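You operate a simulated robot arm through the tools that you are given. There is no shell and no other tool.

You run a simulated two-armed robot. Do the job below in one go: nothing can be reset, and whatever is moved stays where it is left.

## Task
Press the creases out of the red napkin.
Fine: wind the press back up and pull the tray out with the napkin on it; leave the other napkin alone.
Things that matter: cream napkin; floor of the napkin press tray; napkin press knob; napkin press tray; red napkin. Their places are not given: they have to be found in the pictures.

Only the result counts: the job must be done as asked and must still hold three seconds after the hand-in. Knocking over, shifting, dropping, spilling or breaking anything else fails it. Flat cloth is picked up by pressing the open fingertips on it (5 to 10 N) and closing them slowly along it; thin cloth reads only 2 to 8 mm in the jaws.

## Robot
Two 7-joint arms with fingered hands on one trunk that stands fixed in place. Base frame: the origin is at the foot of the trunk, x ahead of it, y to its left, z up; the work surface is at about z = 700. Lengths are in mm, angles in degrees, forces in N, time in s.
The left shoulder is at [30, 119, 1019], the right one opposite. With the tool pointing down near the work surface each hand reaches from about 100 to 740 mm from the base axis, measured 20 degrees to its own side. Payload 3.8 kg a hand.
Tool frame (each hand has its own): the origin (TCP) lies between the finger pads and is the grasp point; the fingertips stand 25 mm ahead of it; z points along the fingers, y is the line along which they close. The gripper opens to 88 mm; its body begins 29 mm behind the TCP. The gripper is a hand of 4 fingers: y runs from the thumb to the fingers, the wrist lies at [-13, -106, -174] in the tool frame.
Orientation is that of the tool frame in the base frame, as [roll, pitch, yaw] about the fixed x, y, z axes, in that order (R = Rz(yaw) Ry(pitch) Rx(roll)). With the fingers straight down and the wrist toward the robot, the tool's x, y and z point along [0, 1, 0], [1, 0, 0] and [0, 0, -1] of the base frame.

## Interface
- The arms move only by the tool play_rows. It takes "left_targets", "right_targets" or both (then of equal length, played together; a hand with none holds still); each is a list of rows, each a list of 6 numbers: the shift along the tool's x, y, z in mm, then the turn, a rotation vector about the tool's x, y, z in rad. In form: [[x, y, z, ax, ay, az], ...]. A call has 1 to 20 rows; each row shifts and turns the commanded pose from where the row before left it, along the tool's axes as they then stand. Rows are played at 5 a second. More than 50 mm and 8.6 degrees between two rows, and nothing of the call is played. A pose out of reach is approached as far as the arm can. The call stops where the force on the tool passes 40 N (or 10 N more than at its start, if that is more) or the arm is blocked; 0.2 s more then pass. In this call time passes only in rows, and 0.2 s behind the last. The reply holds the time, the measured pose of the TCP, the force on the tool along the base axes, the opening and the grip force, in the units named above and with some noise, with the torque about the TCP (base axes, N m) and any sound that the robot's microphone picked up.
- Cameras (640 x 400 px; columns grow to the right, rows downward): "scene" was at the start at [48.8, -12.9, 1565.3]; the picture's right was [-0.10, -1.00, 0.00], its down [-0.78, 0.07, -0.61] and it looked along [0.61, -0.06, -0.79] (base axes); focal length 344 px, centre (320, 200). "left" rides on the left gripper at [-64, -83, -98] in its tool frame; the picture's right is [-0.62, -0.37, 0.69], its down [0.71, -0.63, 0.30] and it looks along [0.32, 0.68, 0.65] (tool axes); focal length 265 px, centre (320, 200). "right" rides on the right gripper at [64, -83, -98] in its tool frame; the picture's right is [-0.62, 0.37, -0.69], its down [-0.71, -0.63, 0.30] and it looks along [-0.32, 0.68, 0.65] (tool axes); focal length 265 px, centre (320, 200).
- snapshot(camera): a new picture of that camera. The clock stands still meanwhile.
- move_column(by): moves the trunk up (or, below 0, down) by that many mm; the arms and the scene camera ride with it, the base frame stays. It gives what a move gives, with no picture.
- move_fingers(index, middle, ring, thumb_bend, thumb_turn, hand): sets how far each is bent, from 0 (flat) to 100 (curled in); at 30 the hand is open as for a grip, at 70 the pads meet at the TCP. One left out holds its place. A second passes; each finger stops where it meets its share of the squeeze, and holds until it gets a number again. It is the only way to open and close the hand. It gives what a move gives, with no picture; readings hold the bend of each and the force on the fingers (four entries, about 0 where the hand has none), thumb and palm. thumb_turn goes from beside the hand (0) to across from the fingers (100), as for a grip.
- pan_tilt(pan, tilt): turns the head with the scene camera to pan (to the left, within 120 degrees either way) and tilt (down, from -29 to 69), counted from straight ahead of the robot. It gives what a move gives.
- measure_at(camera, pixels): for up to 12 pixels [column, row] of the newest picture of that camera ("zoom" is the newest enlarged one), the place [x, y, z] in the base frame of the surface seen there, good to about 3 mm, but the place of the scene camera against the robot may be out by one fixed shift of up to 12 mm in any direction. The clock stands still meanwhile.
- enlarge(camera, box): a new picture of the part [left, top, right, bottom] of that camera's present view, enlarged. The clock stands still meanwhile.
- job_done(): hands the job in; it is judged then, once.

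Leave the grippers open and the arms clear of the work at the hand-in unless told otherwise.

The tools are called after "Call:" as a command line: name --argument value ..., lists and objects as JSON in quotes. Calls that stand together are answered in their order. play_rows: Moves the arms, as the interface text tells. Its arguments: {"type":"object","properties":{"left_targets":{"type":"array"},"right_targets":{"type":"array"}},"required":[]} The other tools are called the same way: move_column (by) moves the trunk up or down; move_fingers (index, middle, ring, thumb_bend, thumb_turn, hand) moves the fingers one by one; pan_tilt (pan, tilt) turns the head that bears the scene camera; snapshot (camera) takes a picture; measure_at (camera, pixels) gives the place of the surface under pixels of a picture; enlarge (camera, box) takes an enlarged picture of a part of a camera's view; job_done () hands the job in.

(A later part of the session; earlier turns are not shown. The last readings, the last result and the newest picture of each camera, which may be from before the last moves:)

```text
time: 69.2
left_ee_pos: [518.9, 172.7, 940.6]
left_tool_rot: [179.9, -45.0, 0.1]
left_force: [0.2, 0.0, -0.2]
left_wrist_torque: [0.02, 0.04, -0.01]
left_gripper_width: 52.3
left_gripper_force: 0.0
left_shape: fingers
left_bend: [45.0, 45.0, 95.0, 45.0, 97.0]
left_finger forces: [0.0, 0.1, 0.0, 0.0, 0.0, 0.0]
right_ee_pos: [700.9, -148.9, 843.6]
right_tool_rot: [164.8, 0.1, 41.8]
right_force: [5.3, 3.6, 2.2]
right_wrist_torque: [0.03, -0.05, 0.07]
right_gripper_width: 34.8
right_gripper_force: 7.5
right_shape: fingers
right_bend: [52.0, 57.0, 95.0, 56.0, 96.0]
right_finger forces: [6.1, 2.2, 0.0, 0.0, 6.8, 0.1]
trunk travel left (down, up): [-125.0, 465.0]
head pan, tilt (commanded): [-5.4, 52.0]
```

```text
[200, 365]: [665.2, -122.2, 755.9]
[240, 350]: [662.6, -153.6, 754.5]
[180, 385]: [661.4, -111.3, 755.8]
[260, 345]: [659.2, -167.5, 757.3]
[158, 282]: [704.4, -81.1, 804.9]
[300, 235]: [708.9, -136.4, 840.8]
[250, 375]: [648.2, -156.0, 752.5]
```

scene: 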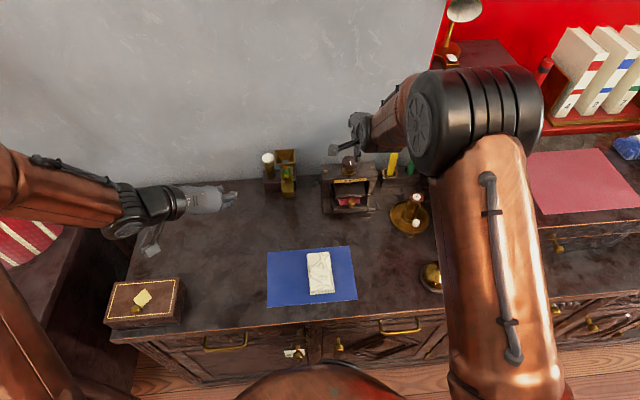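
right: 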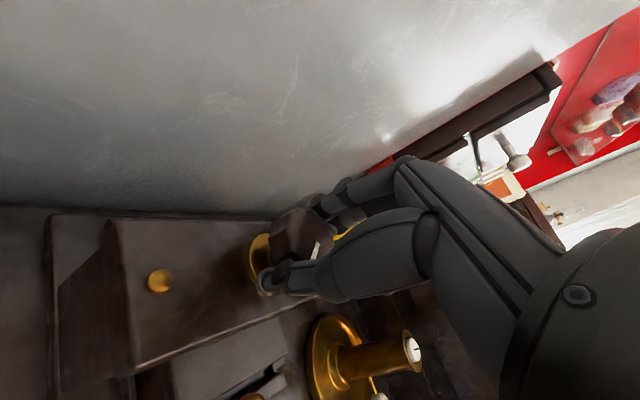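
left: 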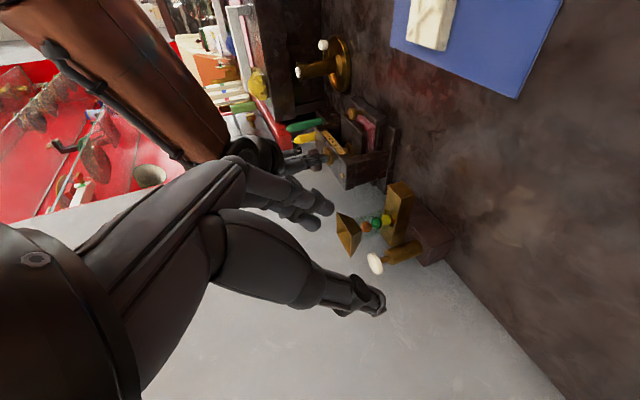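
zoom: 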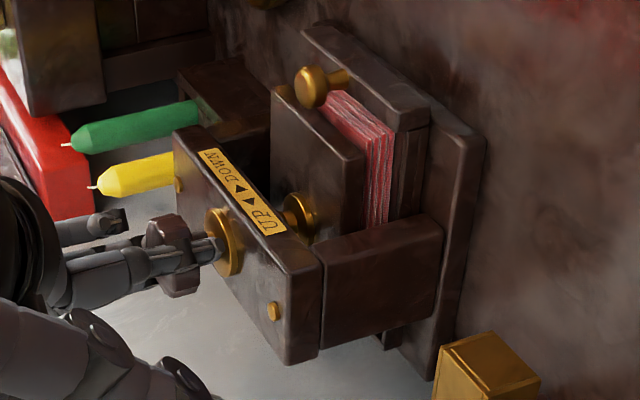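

Clockwise lowers the platen: top now ≈756 (about −4.6 mm after 48°). I open the fingers, turn the hand back counter-clockwise 78° and re-grip.

Call:
move_fingers --hand "right" --index 38 --middle 38 --thumb_bend 38

Call:
play_rows --right_targets '[[0, 0, 0, 0, 0.0352, -0.1314], [0, 0, 0, 0, 0.0352, -0.1314], [0, 0, 0, 0, 0.0352, -0.1314], [0, 0, 0, 0, 0.0352, -0.1314], [0, 0, 0, 0, 0.0352, -0.1314], [0, 0, 0, 0, 0.0352, -0.1314], [0, 0, 0, 0, 0.0352, -0.1314], [0, 0, 0, 0, 0.0352, -0.1314], [0, 0, 0, 0, 0.0352, -0.1314], [0, 0, 0, 0, 0.0352, -0.1314]]'

Call:
snapshot --camera "right"

```text
time: 70.2
left_ee_pos: [518.7, 171.2, 940.4]
left_tool_rot: [-180.0, -45.0, 0.0]
left_force: [0.4, 0.9, -0.1]
left_wrist_torque: [0.03, -0.01, -0.04]
left_gripper_width: 52.1
left_gripper_force: 0.2
left_shape: fingers
left_bend: [45.0, 45.0, 95.0, 45.0, 97.0]
left_finger forces: [0.0, 0.0, 0.0, 0.1, 0.1, 0.1]
right_ee_pos: [700.8, -149.6, 845.4]
right_tool_rot: [165.1, 0.0, 41.8]
right_force: [-0.2, -0.2, -0.2]
right_wrist_torque: [0.02, 0.0, 0.01]
right_gripper_width: 67.3
right_gripper_force: 0.1
right_shape: fingers
right_bend: [38.0, 38.0, 95.0, 38.0, 97.0]
right_finger forces: [0.1, 0.0, 0.1, 0.1, 0.0, 0.1]
trunk travel left (down, up): [-125.0, 465.0]
head pan, tilt (commanded): [-5.4, 52.0]
```

```text
time: 72.4
left_ee_pos: [518.9, 172.3, 940.1]
left_tool_rot: [-180.0, -45.0, 0.0]
left_force: [0.7, -0.4, 0.2]
left_wrist_torque: [0.01, -0.01, -0.01]
left_gripper_width: 52.0
left_gripper_force: 0.1
left_shape: fingers
left_bend: [45.0, 45.0, 95.0, 45.0, 97.0]
left_finger forces: [0.0, 0.0, 0.0, 0.1, 0.0, 0.1]
right_ee_pos: [699.9, -151.2, 844.1]
right_tool_rot: [165.0, 0.1, 119.9]
right_force: [-0.5, 0.5, 0.2]
right_wrist_torque: [0.0, -0.05, -0.01]
right_gripper_width: 67.5
right_gripper_force: 0.0
right_shape: fingers
right_bend: [38.0, 38.0, 95.0, 38.0, 97.0]
right_finger forces: [0.0, 0.1, 0.1, 0.0, 0.0, 0.1]
trunk travel left (down, up): [-125.0, 465.0]
head pan, tilt (commanded): [-5.4, 52.0]
```

```text
taken
```

right: 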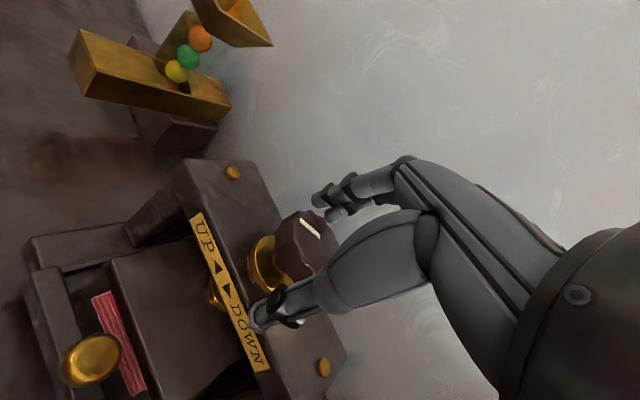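

The hand is back at yaw 120 with the knob still between the fingers. I close again.

Call:
move_fingers --hand "right" --index 60 --middle 60 --thumb_bend 62

Call:
snapshot --camera "right"

```text
time: 73.4
left_ee_pos: [518.0, 171.4, 940.3]
left_tool_rot: [179.9, -45.0, 0.0]
left_force: [-0.1, -0.7, -0.6]
left_wrist_torque: [0.01, 0.0, 0.02]
left_gripper_width: 52.2
left_gripper_force: 0.1
left_shape: fingers
left_bend: [45.0, 45.0, 95.0, 45.0, 97.0]
left_finger forces: [0.0, 0.0, 0.1, 0.0, 0.0, 0.1]
right_ee_pos: [699.9, -150.2, 845.5]
right_tool_rot: [164.8, -0.1, 119.9]
right_force: [2.5, -0.1, 1.1]
right_wrist_torque: [-0.01, 0.0, 0.0]
right_gripper_width: 33.9
right_gripper_force: 6.6
right_shape: fingers
right_bend: [54.0, 56.0, 95.0, 54.0, 97.0]
right_finger forces: [4.1, 3.3, 0.1, 0.1, 5.7, 0.0]
trunk travel left (down, up): [-125.0, 465.0]
head pan, tilt (commanded): [-5.4, 52.0]
```

```text
taken
```

right: 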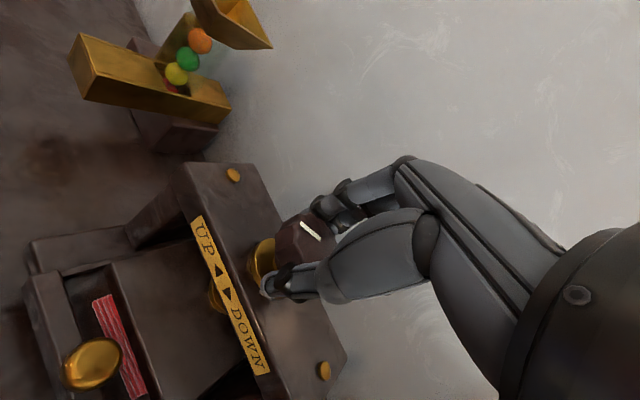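

Good balanced grip (6.6 N). I turn clockwise 78° and then check the platen from the left camera.

Call:
play_rows --right_targets '[[0, 0, 0, 0, -0.0352, 0.1314], [0, 0, 0, 0, -0.0352, 0.1314], [0, 0, 0, 0, -0.0352, 0.1314], [0, 0, 0, 0, -0.0352, 0.1314], [0, 0, 0, 0, -0.0352, 0.1314], [0, 0, 0, 0, -0.0352, 0.1314], [0, 0, 0, 0, -0.0352, 0.1314], [0, 0, 0, 0, -0.0352, 0.1314], [0, 0, 0, 0, -0.0352, 0.1314], [0, 0, 0, 0, -0.0352, 0.1314]]'

Call:
snapshot --camera "right"

Call:
enlarge --camera "left" --box '[300, 90, 410, 200]'

```text
time: 75.6
left_ee_pos: [517.8, 172.9, 939.2]
left_tool_rot: [179.8, -44.9, 0.1]
left_force: [-0.3, 0.6, -0.3]
left_wrist_torque: [0.0, 0.03, -0.03]
left_gripper_width: 52.1
left_gripper_force: 0.1
left_shape: fingers
left_bend: [45.0, 45.0, 95.0, 45.0, 97.0]
left_finger forces: [0.0, 0.0, 0.0, 0.0, 0.0, 0.1]
right_ee_pos: [701.6, -147.8, 844.5]
right_tool_rot: [164.9, -0.2, 42.0]
right_force: [10.9, 7.0, 1.4]
right_wrist_torque: [0.08, -0.14, 0.11]
right_gripper_width: 33.4
right_gripper_force: 8.1
right_shape: fingers
right_bend: [53.0, 57.0, 95.0, 56.0, 94.0]
right_finger forces: [6.8, 2.0, 0.1, 0.0, 7.3, 0.0]
trunk travel left (down, up): [-125.0, 465.0]
head pan, tilt (commanded): [-5.4, 52.0]
```

```text
taken
```

right: 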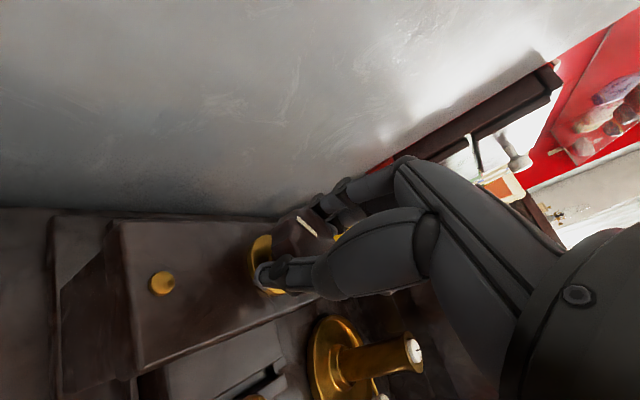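

```text
3.64 times, centred on (355, 145) of left
```

zoom: 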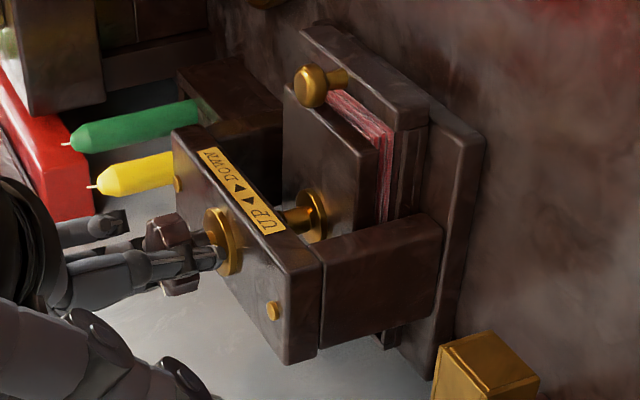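

The platen came down further (its edge moved right in this view). The hand gets a sideways force (≈13 N) because the knob axis lies about 5 mm forward of the TCP; I will compensate for that from now on. First I measure platen and napkin heights.

Call:
measure_at --camera "zoom" --pixels '[[330, 150], [345, 180], [300, 120], [378, 165], [390, 150], [370, 130], [385, 200], [395, 180], [410, 180], [220, 250], [272, 312], [180, 230]]'

Call:
measure_at --camera "right" --pixels '[[200, 370], [240, 352], [180, 390], [260, 345], [158, 282], [250, 375]]'

```text
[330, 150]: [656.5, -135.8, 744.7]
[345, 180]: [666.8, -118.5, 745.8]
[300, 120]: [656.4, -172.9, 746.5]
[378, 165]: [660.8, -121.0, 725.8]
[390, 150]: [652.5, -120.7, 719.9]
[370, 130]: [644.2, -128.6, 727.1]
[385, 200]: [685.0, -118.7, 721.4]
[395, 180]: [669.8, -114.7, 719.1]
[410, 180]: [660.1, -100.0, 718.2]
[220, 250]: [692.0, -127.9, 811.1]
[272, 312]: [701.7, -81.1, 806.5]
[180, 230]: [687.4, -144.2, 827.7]
```

```text
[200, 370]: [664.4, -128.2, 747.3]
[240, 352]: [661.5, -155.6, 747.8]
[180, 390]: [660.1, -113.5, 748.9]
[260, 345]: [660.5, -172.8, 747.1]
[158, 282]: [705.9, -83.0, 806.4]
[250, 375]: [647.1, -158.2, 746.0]
```

Platen top is at ≈747 (down ~13.5 mm in 126°). I open, recentre on the knob axis, and rotate back counter-clockwise 78° with the axis compensation.

Call:
move_fingers --hand "right" --index 38 --middle 38 --thumb_bend 38

Call:
play_rows --right_targets '[[3.4, -0.9, -0.25, 0, 0, 0], [-0.64, 0, 0, 0, 0.0352, -0.1314], [-0.64, 0, 0, 0, 0.0352, -0.1314], [-0.64, 0, 0, 0, 0.0352, -0.1314], [-0.64, 0, 0, 0, 0.0352, -0.1314], [-0.64, 0, 0, 0, 0.0352, -0.1314], [-0.64, 0, 0, 0, 0.0352, -0.1314], [-0.64, 0, 0, 0, 0.0352, -0.1314], [-0.64, 0, 0, 0, 0.0352, -0.1314], [-0.64, 0, 0, 0, 0.0352, -0.1314], [-0.64, 0, 0, 0, 0.0352, -0.1314]]'

Call:
move_fingers --hand "right" --index 60 --middle 60 --thumb_bend 62

Call:
snapshot --camera "right"

```text
time: 76.6
left_ee_pos: [518.0, 172.8, 940.4]
left_tool_rot: [180.0, -45.0, 0.1]
left_force: [-0.2, 0.3, -0.5]
left_wrist_torque: [0.01, 0.0, -0.03]
left_gripper_width: 52.3
left_gripper_force: 0.2
left_shape: fingers
left_bend: [45.0, 45.0, 95.0, 45.0, 97.0]
left_finger forces: [0.0, 0.0, 0.0, 0.0, 0.0, 0.0]
right_ee_pos: [699.9, -148.7, 845.8]
right_tool_rot: [165.0, 0.0, 41.8]
right_force: [0.1, 0.1, -0.5]
right_wrist_torque: [0.0, -0.01, 0.03]
right_gripper_width: 67.3
right_gripper_force: 0.0
right_shape: fingers
right_bend: [38.0, 38.0, 95.0, 38.0, 97.0]
right_finger forces: [0.0, 0.0, 0.0, 0.0, 0.0, 0.1]
trunk travel left (down, up): [-125.0, 465.0]
head pan, tilt (commanded): [-5.4, 52.0]
```

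```text
time: 79.0
left_ee_pos: [519.0, 171.1, 940.4]
left_tool_rot: [-180.0, -45.1, 0.0]
left_force: [0.3, -0.1, -0.5]
left_wrist_torque: [-0.03, 0.02, 0.03]
left_gripper_width: 52.3
left_gripper_force: 0.0
left_shape: fingers
left_bend: [45.0, 45.0, 95.0, 45.0, 97.0]
left_finger forces: [0.0, 0.1, 0.1, 0.1, 0.0, 0.0]
right_ee_pos: [699.3, -153.3, 843.6]
right_tool_rot: [165.0, 0.1, 119.7]
right_force: [-0.2, 0.6, 0.4]
right_wrist_torque: [-0.02, -0.02, -0.01]
right_gripper_width: 67.5
right_gripper_force: 0.1
right_shape: fingers
right_bend: [38.0, 38.0, 95.0, 38.0, 97.0]
right_finger forces: [0.0, 0.1, 0.1, 0.0, 0.0, 0.0]
trunk travel left (down, up): [-125.0, 465.0]
head pan, tilt (commanded): [-5.4, 52.0]
```

```text
time: 80.0
left_ee_pos: [518.8, 172.1, 941.5]
left_tool_rot: [-180.0, -45.0, 0.0]
left_force: [0.2, -0.3, -0.1]
left_wrist_torque: [-0.04, 0.01, -0.02]
left_gripper_width: 52.3
left_gripper_force: 0.1
left_shape: fingers
left_bend: [45.0, 45.0, 95.0, 45.0, 97.0]
left_finger forces: [0.0, 0.0, 0.1, 0.0, 0.0, 0.1]
right_ee_pos: [700.5, -151.4, 845.5]
right_tool_rot: [164.8, -0.1, 119.8]
right_force: [4.3, 0.3, 1.1]
right_wrist_torque: [0.02, -0.08, -0.01]
right_gripper_width: 34.8
right_gripper_force: 7.1
right_shape: fingers
right_bend: [52.0, 56.0, 95.0, 55.0, 97.0]
right_finger forces: [5.9, 3.5, 0.0, 0.0, 5.3, 0.1]
trunk travel left (down, up): [-125.0, 465.0]
head pan, tilt (commanded): [-5.4, 52.0]
```

```text
taken
```

right: 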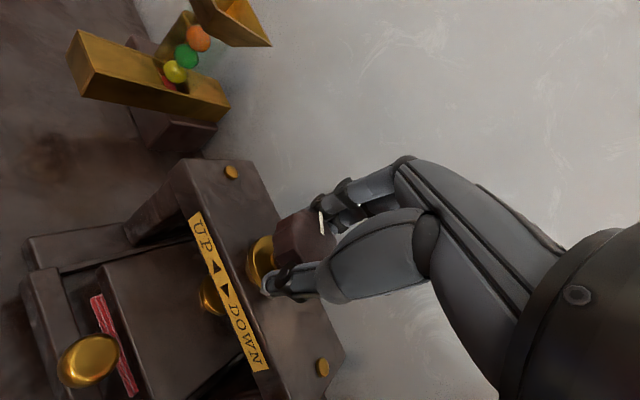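

Gripped again. I turn clockwise 39° with axis compensation and read the torque.

Call:
play_rows --right_targets '[[0.64, 0, 0, 0, -0.0352, 0.1314], [0.64, 0, 0, 0, -0.0352, 0.1314], [0.64, 0, 0, 0, -0.0352, 0.1314], [0.64, 0, 0, 0, -0.0352, 0.1314], [0.64, 0, 0, 0, -0.0352, 0.1314]]'

Call:
snapshot --camera "right"

Call:
enlarge --camera "left" --box '[300, 90, 410, 200]'

```text
time: 81.2
left_ee_pos: [518.9, 173.9, 941.4]
left_tool_rot: [179.8, -45.0, 0.2]
left_force: [-0.4, 0.1, 0.3]
left_wrist_torque: [-0.04, -0.03, 0.02]
left_gripper_width: 52.4
left_gripper_force: 0.1
left_shape: fingers
left_bend: [45.0, 45.0, 95.0, 45.0, 97.0]
left_finger forces: [0.0, 0.0, 0.1, 0.0, 0.0, 0.0]
right_ee_pos: [700.5, -145.9, 845.4]
right_tool_rot: [164.9, -0.1, 81.0]
right_force: [3.5, 9.7, 0.4]
right_wrist_torque: [0.06, -0.04, 0.4]
right_gripper_width: 32.3
right_gripper_force: 8.6
right_shape: fingers
right_bend: [55.0, 55.0, 95.0, 55.0, 99.0]
right_finger forces: [8.5, 3.8, 0.0, 0.1, 4.9, 0.0]
trunk travel left (down, up): [-125.0, 465.0]
head pan, tilt (commanded): [-5.4, 52.0]
```

```text
taken
```

right: 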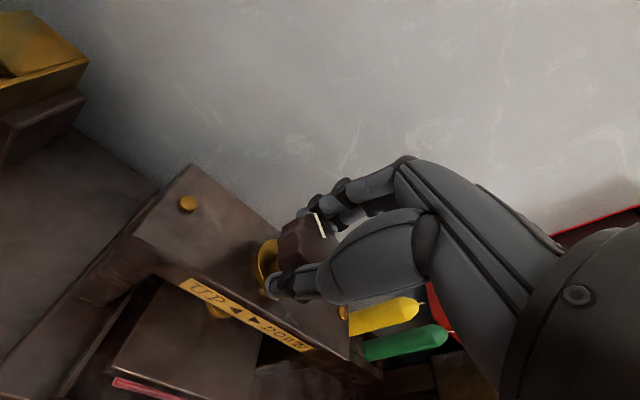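

```text
3.64 times, centred on (355, 145) of left
```

zoom: 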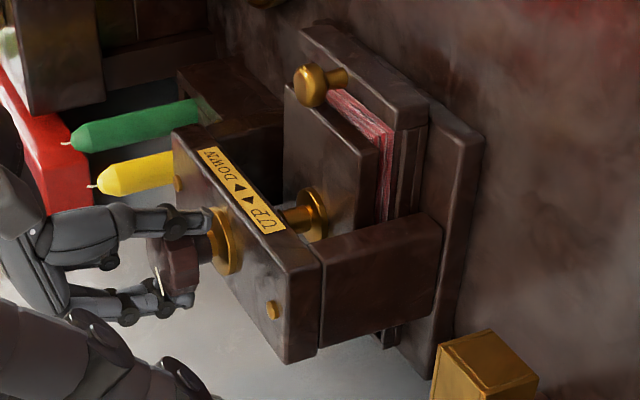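

Resistance is rising (0.4 N·m). I measure the platen and check the knob mark for slip.

Call:
measure_at --camera "zoom" --pixels '[[330, 150], [345, 180], [300, 120], [320, 140], [340, 160], [350, 150], [376, 155], [385, 160]]'

Call:
enlarge --camera "right" --box '[230, 170, 390, 330]'

Call:
measure_at --camera "right" --pixels '[[180, 350], [160, 340], [220, 370], [200, 330], [150, 370], [240, 345]]'

```text
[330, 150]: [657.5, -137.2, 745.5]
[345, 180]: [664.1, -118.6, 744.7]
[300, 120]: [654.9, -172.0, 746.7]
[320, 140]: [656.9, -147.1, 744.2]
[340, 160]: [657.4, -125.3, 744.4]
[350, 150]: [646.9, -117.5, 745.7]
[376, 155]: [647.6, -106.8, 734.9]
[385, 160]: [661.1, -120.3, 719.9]
```

```text
2.50 times, centred on (310, 250) of right
```

zoom: 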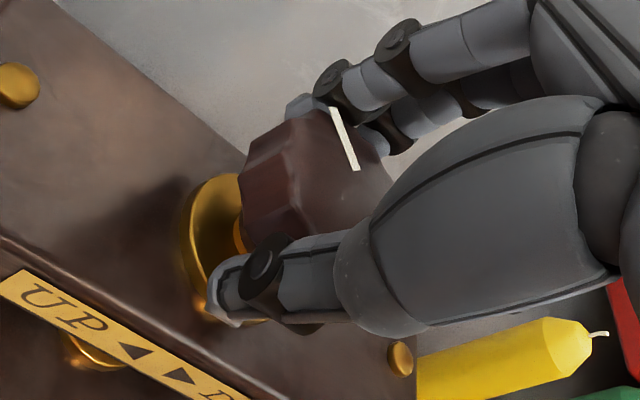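

```text
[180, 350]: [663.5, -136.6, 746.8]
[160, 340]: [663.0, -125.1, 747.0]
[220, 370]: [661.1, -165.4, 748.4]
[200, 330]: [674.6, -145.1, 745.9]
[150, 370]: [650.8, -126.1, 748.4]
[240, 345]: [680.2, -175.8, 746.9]
```

Platen height is unchanged (≈746–747). I measure the mark's two ends to get the knob's actual angle.

Call:
measure_at --camera "zoom" --pixels '[[334, 112], [355, 166], [344, 138], [300, 160], [320, 190], [290, 120]]'

```text
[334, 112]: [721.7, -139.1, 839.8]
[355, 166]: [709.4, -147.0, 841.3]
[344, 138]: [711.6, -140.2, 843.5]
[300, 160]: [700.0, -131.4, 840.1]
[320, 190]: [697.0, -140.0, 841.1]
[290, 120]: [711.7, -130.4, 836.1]
```

The mark now points to about 34° from straight back, i.e. the knob has turned ~146° in total and the platen (top ≈746.5) is starting to press the napkin. I check the press itself has not shifted by measuring its screws.

Call:
measure_at --camera "right" --pixels '[[187, 203], [343, 312], [192, 166], [135, 236]]'

```text
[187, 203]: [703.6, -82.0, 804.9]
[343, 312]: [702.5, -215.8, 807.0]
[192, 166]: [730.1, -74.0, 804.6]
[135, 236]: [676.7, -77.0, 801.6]
```

The press has not moved. I squeeze harder to avoid slip, then keep turning.

Call:
move_fingers --hand "right" --index 72 --middle 74 --thumb_bend 80

Call:
play_rows --right_targets '[[0.3, 0, 0, 0, -0.0176, 0.0657], [0.3, 0, 0, 0, -0.0176, 0.0657], [0.3, 0, 0, 0, -0.0176, 0.0657], [0.3, 0, 0, 0, -0.0176, 0.0657]]'

Call:
snapshot --camera "right"

Call:
enlarge --camera "left" --box '[300, 90, 410, 200]'

```text
time: 82.2
left_ee_pos: [519.1, 171.5, 939.6]
left_tool_rot: [179.9, -44.9, 0.0]
left_force: [0.2, -0.2, 0.4]
left_wrist_torque: [-0.01, 0.01, -0.02]
left_gripper_width: 52.2
left_gripper_force: 0.1
left_shape: fingers
left_bend: [45.0, 45.0, 95.0, 45.0, 97.0]
left_finger forces: [0.0, 0.0, 0.0, 0.0, 0.0, 0.0]
right_ee_pos: [702.0, -149.0, 845.5]
right_tool_rot: [164.8, 0.2, 80.7]
right_force: [12.2, 4.4, 2.9]
right_wrist_torque: [-0.01, -0.14, 0.23]
right_gripper_width: 30.7
right_gripper_force: 20.1
right_shape: fingers
right_bend: [53.0, 58.0, 95.0, 57.0, 97.0]
right_finger forces: [15.2, 11.2, 0.0, 0.0, 14.1, 0.0]
trunk travel left (down, up): [-125.0, 465.0]
head pan, tilt (commanded): [-5.4, 52.0]
```

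```text
time: 83.2
left_ee_pos: [519.6, 173.6, 940.8]
left_tool_rot: [179.9, -44.9, 0.1]
left_force: [0.2, 0.5, -0.2]
left_wrist_torque: [0.02, 0.02, 0.01]
left_gripper_width: 52.0
left_gripper_force: 0.0
left_shape: fingers
left_bend: [45.0, 45.0, 95.0, 45.0, 97.0]
left_finger forces: [0.1, 0.0, 0.0, 0.0, 0.0, 0.1]
right_ee_pos: [701.3, -145.8, 844.5]
right_tool_rot: [165.0, -0.2, 65.3]
right_force: [14.2, 8.8, 3.8]
right_wrist_torque: [-0.04, -0.23, 0.61]
right_gripper_width: 30.9
right_gripper_force: 21.4
right_shape: fingers
right_bend: [53.0, 57.0, 95.0, 57.0, 99.0]
right_finger forces: [16.5, 11.3, 0.1, 0.0, 14.8, 0.2]
trunk travel left (down, up): [-125.0, 465.0]
head pan, tilt (commanded): [-5.4, 52.0]
```

```text
taken
```

right: 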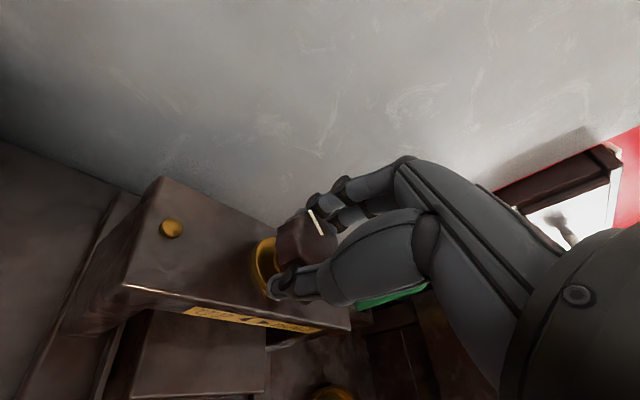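

```text
3.64 times, centred on (355, 145) of left
```

zoom: 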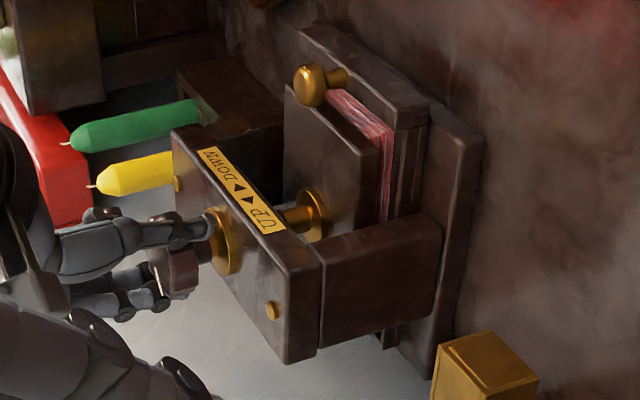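

The platen stands on the napkin: torque rose to 0.6 N·m and the knob begins to slip in the grip. I relieve the sideways force by shifting the hand slightly and tighten a last few degrees.

Call:
play_rows --right_targets '[[1.5, 1.45, 0.39, 0, 0, 0], [1.5, 1.45, 0.39, 0, 0, 0], [0.3, 0, 0, 0, -0.0176, 0.0657], [0.3, 0, 0, 0, -0.0176, 0.0657], [0.3, 0, 0, 0, -0.0176, 0.0657], [0, 0, 0, 0, 0, 0], [0, 0, 0, 0, 0, 0]]'

Call:
enlarge --camera "right" --box '[230, 170, 390, 330]'

Call:
enlarge --camera "left" --box '[300, 90, 410, 200]'

```text
time: 84.8
left_ee_pos: [519.1, 171.7, 940.1]
left_tool_rot: [180.0, -44.9, -0.1]
left_force: [-0.1, -0.5, 0.4]
left_wrist_torque: [0.04, 0.01, -0.01]
left_gripper_width: 52.3
left_gripper_force: 0.0
left_shape: fingers
left_bend: [45.0, 45.0, 95.0, 45.0, 97.0]
left_finger forces: [0.0, 0.1, 0.1, 0.1, 0.0, 0.1]
right_ee_pos: [706.4, -144.8, 845.0]
right_tool_rot: [164.9, 0.0, 53.6]
right_force: [8.7, 7.4, -1.8]
right_wrist_torque: [0.06, -0.11, 0.56]
right_gripper_width: 29.8
right_gripper_force: 20.2
right_shape: fingers
right_bend: [56.0, 58.0, 95.0, 56.0, 100.0]
right_finger forces: [13.9, 11.1, 0.0, 0.0, 14.9, 0.0]
trunk travel left (down, up): [-125.0, 465.0]
head pan, tilt (commanded): [-5.4, 52.0]
```

```text
2.50 times, centred on (310, 250) of right
```

zoom: 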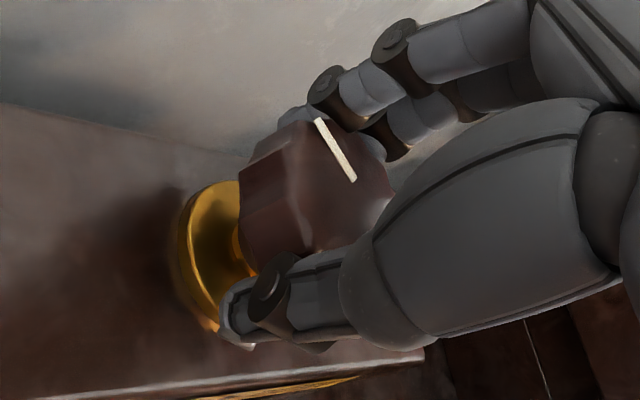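

```text
3.64 times, centred on (355, 145) of left
```

zoom: 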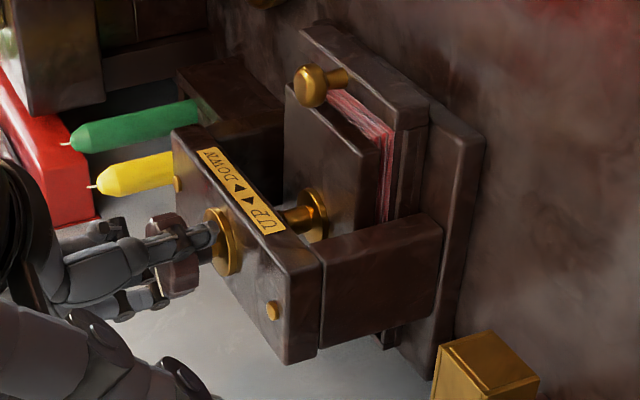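

I measure the platen in this view, then the mark in the right camera.

Call:
measure_at --camera "zoom" --pixels '[[330, 150], [345, 180], [300, 120], [320, 140], [340, 160], [350, 150], [310, 110], [335, 125]]'

Call:
enlarge --camera "right" --box '[230, 170, 390, 330]'

Call:
measure_at --camera "zoom" --pixels '[[322, 128], [353, 178], [337, 152], [300, 160]]'

```text
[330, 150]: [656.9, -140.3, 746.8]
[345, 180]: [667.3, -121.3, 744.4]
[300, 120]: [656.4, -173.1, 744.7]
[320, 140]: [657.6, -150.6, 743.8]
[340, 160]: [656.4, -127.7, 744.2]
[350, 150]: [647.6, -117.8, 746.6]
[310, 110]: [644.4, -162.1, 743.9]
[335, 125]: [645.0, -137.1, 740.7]
```

```text
2.50 times, centred on (310, 250) of right
```

zoom: 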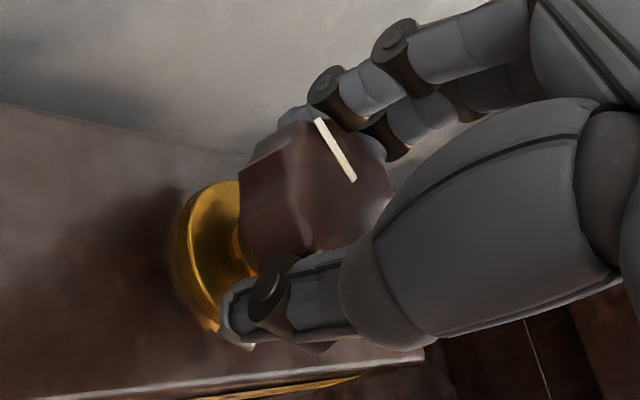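

```text
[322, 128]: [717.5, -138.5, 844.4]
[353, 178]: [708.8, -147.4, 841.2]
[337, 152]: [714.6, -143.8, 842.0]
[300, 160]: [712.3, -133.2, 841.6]
```

The knob no longer turns and the platen stays at ≈745 – it is fully down on the napkin with ~0.56 N·m on the knob. I hold the pressure for about three seconds.

Call:
play_rows --right_targets '[[0, 0, 0, 0, -0.0176, 0.0657], [0, 0, 0, 0, 0, 0], [0, 0, 0, 0, 0, 0], [0, 0, 0, 0, 0, 0], [0, 0, 0, 0, 0, 0], [0, 0, 0, 0, 0, 0], [0, 0, 0, 0, 0, 0], [0, 0, 0, 0, 0, 0], [0, 0, 0, 0, 0, 0], [0, 0, 0, 0, 0, 0], [0, 0, 0, 0, 0, 0], [0, 0, 0, 0, 0, 0], [0, 0, 0, 0, 0, 0], [0, 0, 0, 0, 0, 0], [0, 0, 0, 0, 0, 0]]'

Call:
snapshot --camera "right"

Call:
enlarge --camera "left" --box '[300, 90, 410, 200]'

```text
time: 88.0
left_ee_pos: [518.9, 172.4, 939.3]
left_tool_rot: [179.9, -44.9, 0.0]
left_force: [0.2, -0.1, 0.1]
left_wrist_torque: [-0.04, 0.02, 0.02]
left_gripper_width: 52.4
left_gripper_force: 0.1
left_shape: fingers
left_bend: [45.0, 45.0, 95.0, 45.0, 97.0]
left_finger forces: [0.0, 0.0, 0.0, 0.0, 0.1, 0.0]
right_ee_pos: [706.5, -144.7, 844.5]
right_tool_rot: [165.0, 0.0, 49.8]
right_force: [13.5, 7.6, -0.3]
right_wrist_torque: [0.05, -0.2, 0.62]
right_gripper_width: 29.6
right_gripper_force: 20.5
right_shape: fingers
right_bend: [56.0, 58.0, 95.0, 56.0, 100.0]
right_finger forces: [15.5, 12.0, 0.0, 0.0, 13.6, 0.0]
trunk travel left (down, up): [-125.0, 465.0]
head pan, tilt (commanded): [-5.4, 52.0]
```

```text
taken
```

right: 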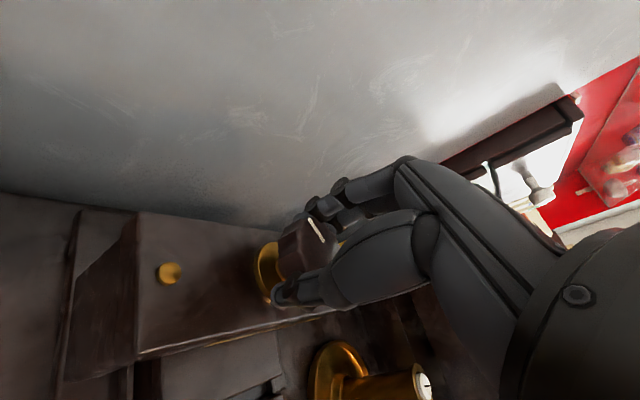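

```text
3.64 times, centred on (355, 145) of left
```

zoom: 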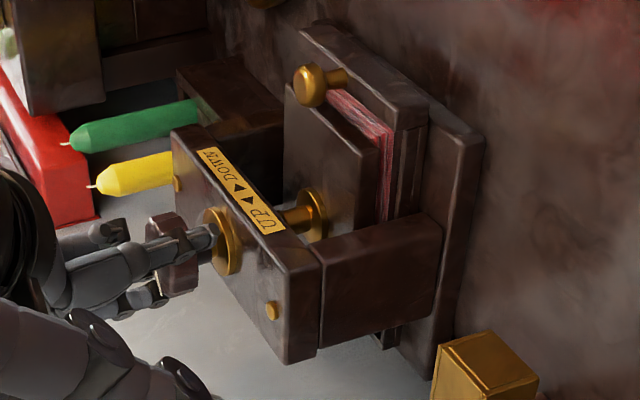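

The pressure held for three seconds. I verify the press position via its left screw (169,273) before going on.

Call:
measure_at --camera "right" --pixels '[[169, 273], [140, 215], [138, 350]]'

Call:
measure_at --camera "zoom" --pixels '[[272, 311], [179, 185], [318, 265], [478, 140], [308, 75], [435, 220], [330, 150], [340, 160], [370, 120], [345, 100], [388, 130], [390, 180]]'

```text
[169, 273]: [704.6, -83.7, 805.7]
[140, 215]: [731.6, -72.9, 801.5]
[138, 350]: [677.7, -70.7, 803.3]
```

```text
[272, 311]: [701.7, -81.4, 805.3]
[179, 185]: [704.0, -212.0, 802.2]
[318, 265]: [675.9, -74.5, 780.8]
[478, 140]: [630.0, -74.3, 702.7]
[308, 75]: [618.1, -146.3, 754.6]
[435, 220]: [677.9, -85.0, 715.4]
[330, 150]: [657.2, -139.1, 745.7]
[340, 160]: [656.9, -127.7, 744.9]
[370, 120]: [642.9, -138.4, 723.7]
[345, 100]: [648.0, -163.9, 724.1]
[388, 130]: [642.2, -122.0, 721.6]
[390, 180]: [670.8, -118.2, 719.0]
```

The press stands unmoved. Now I wind back up: open, recentre the hand on the knob axis, and take a fresh moderate grip.

Call:
move_fingers --hand "right" --index 38 --middle 38 --thumb_bend 38

Call:
play_rows --right_targets '[[-1.5, -1.2, -0.32, 0, 0, 0], [-1.6, -1.2, -0.33, 0, 0, 0]]'

Call:
move_fingers --hand "right" --index 62 --middle 63 --thumb_bend 66

Call:
enlarge --camera "left" --box '[300, 90, 410, 200]'

```text
time: 89.0
left_ee_pos: [519.0, 171.4, 940.5]
left_tool_rot: [-179.9, -45.0, 0.0]
left_force: [-1.0, -0.1, -0.3]
left_wrist_torque: [0.0, -0.02, -0.02]
left_gripper_width: 52.1
left_gripper_force: 0.0
left_shape: fingers
left_bend: [45.0, 45.0, 95.0, 45.0, 97.0]
left_finger forces: [0.0, 0.0, 0.0, 0.1, 0.1, 0.0]
right_ee_pos: [705.3, -145.8, 845.7]
right_tool_rot: [165.0, 0.0, 49.6]
right_force: [1.3, -1.0, -0.6]
right_wrist_torque: [0.0, -0.01, 0.0]
right_gripper_width: 67.5
right_gripper_force: 0.0
right_shape: fingers
right_bend: [38.0, 38.0, 95.0, 38.0, 98.0]
right_finger forces: [0.0, 0.0, 0.0, 0.0, 0.1, 0.0]
trunk travel left (down, up): [-125.0, 465.0]
head pan, tilt (commanded): [-5.4, 52.0]
```

```text
time: 89.6
left_ee_pos: [518.2, 171.7, 940.2]
left_tool_rot: [180.0, -45.0, 0.0]
left_force: [0.7, -1.0, -0.6]
left_wrist_torque: [0.0, -0.01, -0.02]
left_gripper_width: 52.4
left_gripper_force: 0.0
left_shape: fingers
left_bend: [45.0, 45.0, 95.0, 45.0, 97.0]
left_finger forces: [0.0, 0.0, 0.1, 0.1, 0.1, 0.0]
right_ee_pos: [701.5, -144.2, 845.8]
right_tool_rot: [165.0, 0.0, 49.7]
right_force: [0.1, 0.2, -0.6]
right_wrist_torque: [-0.03, 0.01, 0.0]
right_gripper_width: 67.4
right_gripper_force: 0.0
right_shape: fingers
right_bend: [38.0, 38.0, 95.0, 38.0, 98.0]
right_finger forces: [0.0, 0.1, 0.0, 0.0, 0.0, 0.0]
trunk travel left (down, up): [-125.0, 465.0]
head pan, tilt (commanded): [-5.4, 52.0]
```

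```text
time: 90.6
left_ee_pos: [518.9, 171.8, 939.5]
left_tool_rot: [-180.0, -45.0, 0.0]
left_force: [-0.9, -0.8, 0.6]
left_wrist_torque: [0.0, -0.02, -0.03]
left_gripper_width: 52.0
left_gripper_force: 0.0
left_shape: fingers
left_bend: [45.0, 45.0, 95.0, 45.0, 97.0]
left_finger forces: [0.0, 0.1, 0.0, 0.1, 0.0, 0.1]
right_ee_pos: [702.3, -147.3, 845.9]
right_tool_rot: [165.2, 0.0, 49.6]
right_force: [3.8, -4.2, 2.8]
right_wrist_torque: [-0.07, -0.09, 0.03]
right_gripper_width: 33.9
right_gripper_force: 11.1
right_shape: fingers
right_bend: [53.0, 56.0, 95.0, 56.0, 97.0]
right_finger forces: [8.3, 5.4, 0.0, 0.1, 7.4, 0.0]
trunk travel left (down, up): [-125.0, 465.0]
head pan, tilt (commanded): [-5.4, 52.0]
```

```text
3.64 times, centred on (355, 145) of left
```

zoom: 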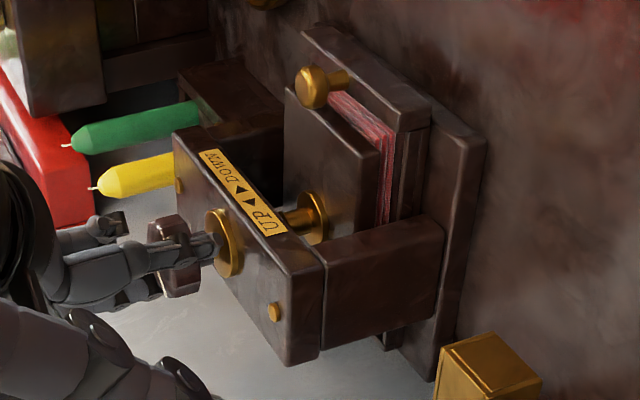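

Balanced grip (11 N). I turn counter-clockwise 70° to wind the press up.

Call:
play_rows --right_targets '[[-0.7, 0, 0, 0, 0.0352, -0.1314], [-0.7, 0, 0, 0, 0.0352, -0.1314], [-0.7, 0, 0, 0, 0.0352, -0.1314], [-0.7, 0, 0, 0, 0.0352, -0.1314], [-0.7, 0, 0, 0, 0.0352, -0.1314], [-0.7, 0, 0, 0, 0.0352, -0.1314], [-0.7, 0, 0, 0, 0.0352, -0.1314], [-0.7, 0, 0, 0, 0.0352, -0.1314], [-0.7, 0, 0, 0, 0.0352, -0.1314]]'

Call:
snapshot --camera "right"

Call:
enlarge --camera "left" --box '[300, 90, 410, 200]'

```text
time: 92.6
left_ee_pos: [518.4, 171.4, 941.2]
left_tool_rot: [179.9, -45.0, 0.1]
left_force: [-1.1, -0.3, 0.0]
left_wrist_torque: [0.01, -0.03, 0.04]
left_gripper_width: 52.0
left_gripper_force: 0.1
left_shape: fingers
left_bend: [45.0, 45.0, 95.0, 45.0, 97.0]
left_finger forces: [0.1, 0.0, 0.1, 0.1, 0.1, 0.0]
right_ee_pos: [701.0, -151.4, 845.8]
right_tool_rot: [164.9, 0.1, 119.9]
right_force: [3.5, 0.1, 7.4]
right_wrist_torque: [0.06, -0.06, -0.04]
right_gripper_width: 33.2
right_gripper_force: 10.6
right_shape: fingers
right_bend: [53.0, 57.0, 95.0, 57.0, 96.0]
right_finger forces: [7.7, 5.0, 0.0, 0.1, 8.0, 0.0]
trunk travel left (down, up): [-125.0, 465.0]
head pan, tilt (commanded): [-5.4, 52.0]
```

```text
taken
```

right: 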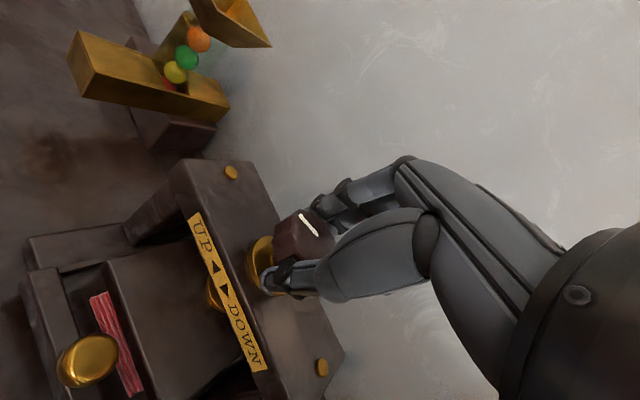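

```text
3.64 times, centred on (355, 145) of left
```

zoom: 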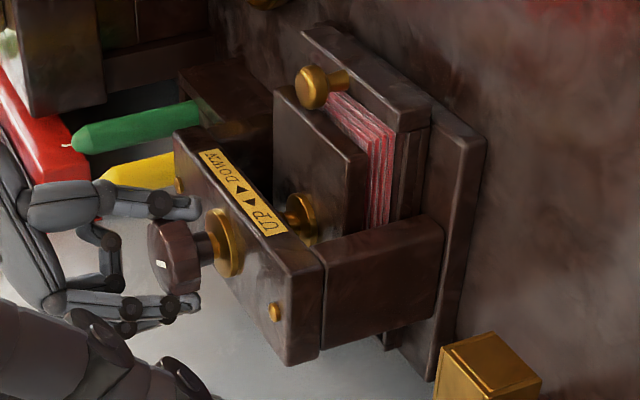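

The platen has risen. I open, return the hand clockwise 70° and re-grip for the second upward stroke.

Call:
move_fingers --hand "right" --index 38 --middle 38 --thumb_bend 38

Call:
play_rows --right_targets '[[0.7, 0, 0, 0, -0.0352, 0.1314], [0.7, 0, 0, 0, -0.0352, 0.1314], [0.7, 0, 0, 0, -0.0352, 0.1314], [0.7, 0, 0, 0, -0.0352, 0.1314], [0.7, 0, 0, 0, -0.0352, 0.1314], [0.7, 0, 0, 0, -0.0352, 0.1314], [0.7, 0, 0, 0, -0.0352, 0.1314], [0.7, 0, 0, 0, -0.0352, 0.1314], [0.7, 0, 0, 0, -0.0352, 0.1314], [0.7, 0, 0, 0, -0.0352, 0.1314]]'

Call:
move_fingers --hand "right" --index 62 --middle 63 --thumb_bend 66

Call:
snapshot --camera "right"

```text
time: 93.6
left_ee_pos: [518.3, 172.7, 940.1]
left_tool_rot: [-180.0, -45.0, 0.0]
left_force: [-1.0, 0.6, 0.3]
left_wrist_torque: [-0.01, 0.02, -0.01]
left_gripper_width: 52.4
left_gripper_force: 0.0
left_shape: fingers
left_bend: [45.0, 45.0, 95.0, 45.0, 97.0]
left_finger forces: [0.0, 0.0, 0.1, 0.1, 0.0, 0.1]
right_ee_pos: [701.5, -152.6, 845.1]
right_tool_rot: [165.0, -0.1, 119.7]
right_force: [1.0, 0.0, -0.4]
right_wrist_torque: [0.01, -0.02, -0.01]
right_gripper_width: 67.6
right_gripper_force: 0.1
right_shape: fingers
right_bend: [38.0, 38.0, 95.0, 38.0, 97.0]
right_finger forces: [0.1, 0.1, 0.0, 0.0, 0.0, 0.1]
trunk travel left (down, up): [-125.0, 465.0]
head pan, tilt (commanded): [-5.4, 52.0]
```

```text
time: 95.8
left_ee_pos: [517.8, 172.0, 940.3]
left_tool_rot: [180.0, -45.0, 0.0]
left_force: [-1.1, 0.2, 0.0]
left_wrist_torque: [0.01, 0.01, -0.01]
left_gripper_width: 52.6
left_gripper_force: 0.1
left_shape: fingers
left_bend: [45.0, 45.0, 95.0, 45.0, 97.0]
left_finger forces: [0.0, 0.0, 0.0, 0.0, 0.1, 0.1]
right_ee_pos: [701.2, -146.1, 844.4]
right_tool_rot: [165.0, 0.0, 41.9]
right_force: [1.0, 0.8, 0.2]
right_wrist_torque: [-0.02, 0.01, -0.04]
right_gripper_width: 67.4
right_gripper_force: 0.1
right_shape: fingers
right_bend: [38.0, 38.0, 95.0, 38.0, 97.0]
right_finger forces: [0.0, 0.0, 0.0, 0.1, 0.0, 0.0]
trunk travel left (down, up): [-125.0, 465.0]
head pan, tilt (commanded): [-5.4, 52.0]
```

```text
time: 96.8
left_ee_pos: [518.4, 171.1, 940.0]
left_tool_rot: [-180.0, -45.0, 0.0]
left_force: [-0.6, 0.5, 1.2]
left_wrist_torque: [0.0, 0.03, -0.01]
left_gripper_width: 52.2
left_gripper_force: 0.0
left_shape: fingers
left_bend: [45.0, 45.0, 95.0, 45.0, 97.0]
left_finger forces: [0.0, 0.0, 0.0, 0.1, 0.0, 0.1]
right_ee_pos: [700.7, -147.1, 844.9]
right_tool_rot: [165.0, 0.0, 41.7]
right_force: [2.9, -4.8, 3.3]
right_wrist_torque: [-0.13, -0.04, 0.01]
right_gripper_width: 34.4
right_gripper_force: 10.2
right_shape: fingers
right_bend: [52.0, 57.0, 95.0, 56.0, 97.0]
right_finger forces: [8.7, 5.0, 0.0, 0.1, 7.7, 0.1]
trunk travel left (down, up): [-125.0, 465.0]
head pan, tilt (commanded): [-5.4, 52.0]
```

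```text
taken
```

right: 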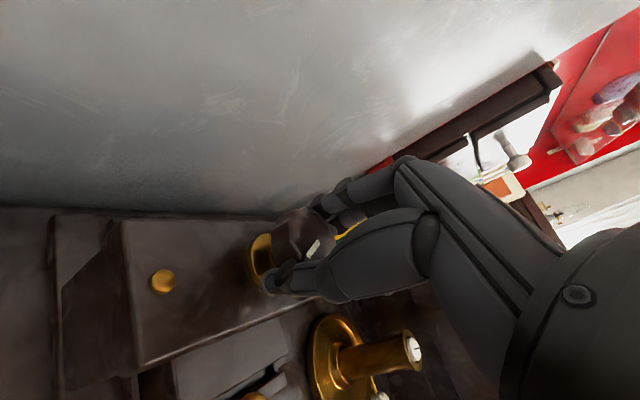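

Re-gripped. I turn counter-clockwise 70° again, then check the platen height and torque for the upper stop.

Call:
play_rows --right_targets '[[-0.7, 0, 0, 0, 0.0352, -0.1314], [-0.7, 0, 0, 0, 0.0352, -0.1314], [-0.7, 0, 0, 0, 0.0352, -0.1314], [-0.7, 0, 0, 0, 0.0352, -0.1314], [-0.7, 0, 0, 0, 0.0352, -0.1314], [-0.7, 0, 0, 0, 0.0352, -0.1314], [-0.7, 0, 0, 0, 0.0352, -0.1314], [-0.7, 0, 0, 0, 0.0352, -0.1314], [-0.7, 0, 0, 0, 0.0352, -0.1314]]'

Call:
snapshot --camera "right"

Call:
enlarge --camera "left" --box '[300, 90, 410, 200]'

```text
time: 98.8
left_ee_pos: [519.3, 170.7, 940.9]
left_tool_rot: [180.0, -44.9, 0.0]
left_force: [-1.0, -0.5, 0.7]
left_wrist_torque: [-0.02, -0.01, -0.02]
left_gripper_width: 52.2
left_gripper_force: 0.1
left_shape: fingers
left_bend: [45.0, 45.0, 95.0, 45.0, 97.0]
left_finger forces: [0.0, 0.0, 0.1, 0.1, 0.0, 0.0]
right_ee_pos: [699.9, -153.2, 843.8]
right_tool_rot: [164.9, 0.0, 112.0]
right_force: [7.5, -4.6, 4.4]
right_wrist_torque: [-0.04, -0.15, -0.26]
right_gripper_width: 33.8
right_gripper_force: 11.0
right_shape: fingers
right_bend: [51.0, 57.0, 95.0, 58.0, 96.0]
right_finger forces: [8.6, 6.5, 0.1, 0.1, 7.2, 0.0]
trunk travel left (down, up): [-125.0, 465.0]
head pan, tilt (commanded): [-5.4, 52.0]
```

```text
taken
```

right: 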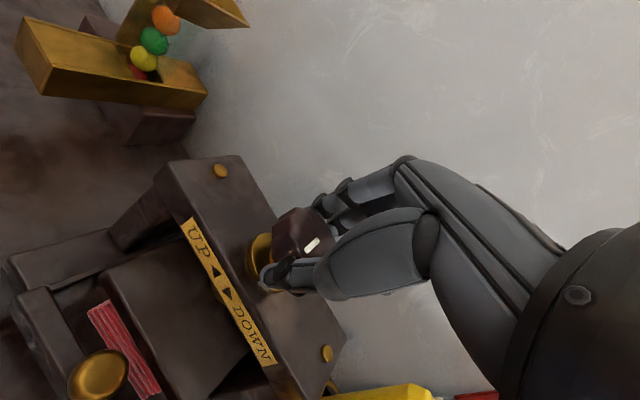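

```text
3.64 times, centred on (355, 145) of left
```

zoom: 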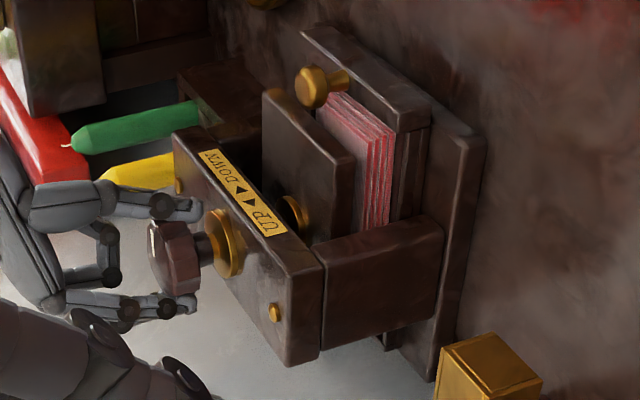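

Torque of −0.26 N·m suggests the upper stop. I measure platen height and mark.

Call:
measure_at --camera "zoom" --pixels '[[300, 150], [320, 180], [280, 120], [310, 160], [335, 160], [290, 135], [355, 130], [370, 160]]'

Call:
measure_at --camera "right" --pixels '[[318, 239], [307, 249], [160, 300], [190, 340], [150, 280], [200, 370]]'

```text
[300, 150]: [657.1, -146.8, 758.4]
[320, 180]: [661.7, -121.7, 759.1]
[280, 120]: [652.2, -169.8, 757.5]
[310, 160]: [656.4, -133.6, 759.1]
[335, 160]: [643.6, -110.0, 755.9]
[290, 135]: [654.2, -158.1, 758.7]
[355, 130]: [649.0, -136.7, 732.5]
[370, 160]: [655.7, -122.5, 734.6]
```

```text
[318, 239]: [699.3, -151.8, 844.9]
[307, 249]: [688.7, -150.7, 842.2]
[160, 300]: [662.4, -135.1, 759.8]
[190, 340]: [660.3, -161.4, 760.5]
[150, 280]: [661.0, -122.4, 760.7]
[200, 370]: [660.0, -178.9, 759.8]
```

The platen is back at its original height (≈760) and the mark points to the front as at the start: fully wound up. I open the right hand and lift it straight off the knob.

Call:
move_fingers --hand "right" --index 36 --middle 36 --thumb_bend 36

Call:
play_rows --right_targets '[[0, 2.6, -9.7, 0, 0, 0], [0, 2.6, -9.7, 0, 0, 0], [0, 5.2, -19.3, 0, 0, 0], [0, 7.8, -29, 0, 0, 0], [0, 7.8, -29, 0, 0, 0]]'

Call:
snapshot --camera "right"

```text
time: 99.8
left_ee_pos: [518.5, 172.8, 940.7]
left_tool_rot: [-180.0, -45.1, 0.0]
left_force: [-0.9, 0.3, 0.3]
left_wrist_torque: [0.02, 0.01, -0.03]
left_gripper_width: 52.5
left_gripper_force: 0.1
left_shape: fingers
left_bend: [45.0, 45.0, 95.0, 45.0, 97.0]
left_finger forces: [0.1, 0.1, 0.0, 0.1, 0.0, 0.1]
right_ee_pos: [698.7, -151.5, 844.9]
right_tool_rot: [164.9, 0.0, 112.0]
right_force: [0.1, 0.5, -0.8]
right_wrist_torque: [-0.01, 0.01, -0.01]
right_gripper_width: 71.6
right_gripper_force: 0.1
right_shape: fingers
right_bend: [36.0, 36.0, 95.0, 36.0, 97.0]
right_finger forces: [0.0, 0.1, 0.1, 0.0, 0.1, 0.0]
trunk travel left (down, up): [-125.0, 465.0]
head pan, tilt (commanded): [-5.4, 52.0]
```

```text
time: 101.0
left_ee_pos: [517.9, 172.0, 941.0]
left_tool_rot: [179.9, -45.0, 0.3]
left_force: [0.7, 0.4, 0.7]
left_wrist_torque: [0.0, 0.02, -0.01]
left_gripper_width: 52.3
left_gripper_force: 0.0
left_shape: fingers
left_bend: [45.0, 45.0, 95.0, 45.0, 97.0]
left_finger forces: [0.0, 0.0, 0.0, 0.1, 0.1, 0.0]
right_ee_pos: [698.1, -151.9, 945.0]
right_tool_rot: [164.9, -0.1, 112.0]
right_force: [-0.8, 1.1, -0.4]
right_wrist_torque: [-0.02, -0.01, 0.0]
right_gripper_width: 71.7
right_gripper_force: 0.0
right_shape: fingers
right_bend: [36.0, 36.0, 95.0, 36.0, 97.0]
right_finger forces: [0.1, 0.0, 0.1, 0.0, 0.0, 0.1]
trunk travel left (down, up): [-125.0, 465.0]
head pan, tilt (commanded): [-5.4, 52.0]
```

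```text
taken
```

right: 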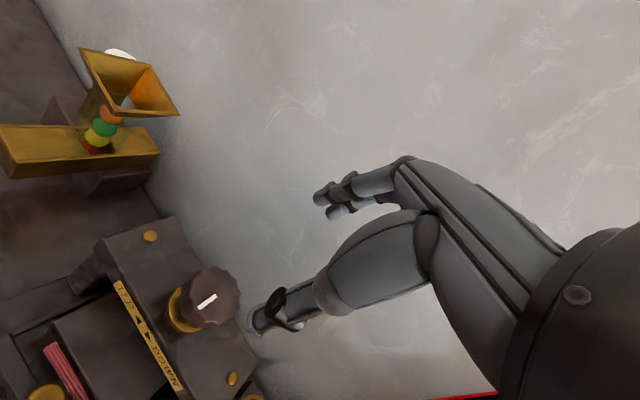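

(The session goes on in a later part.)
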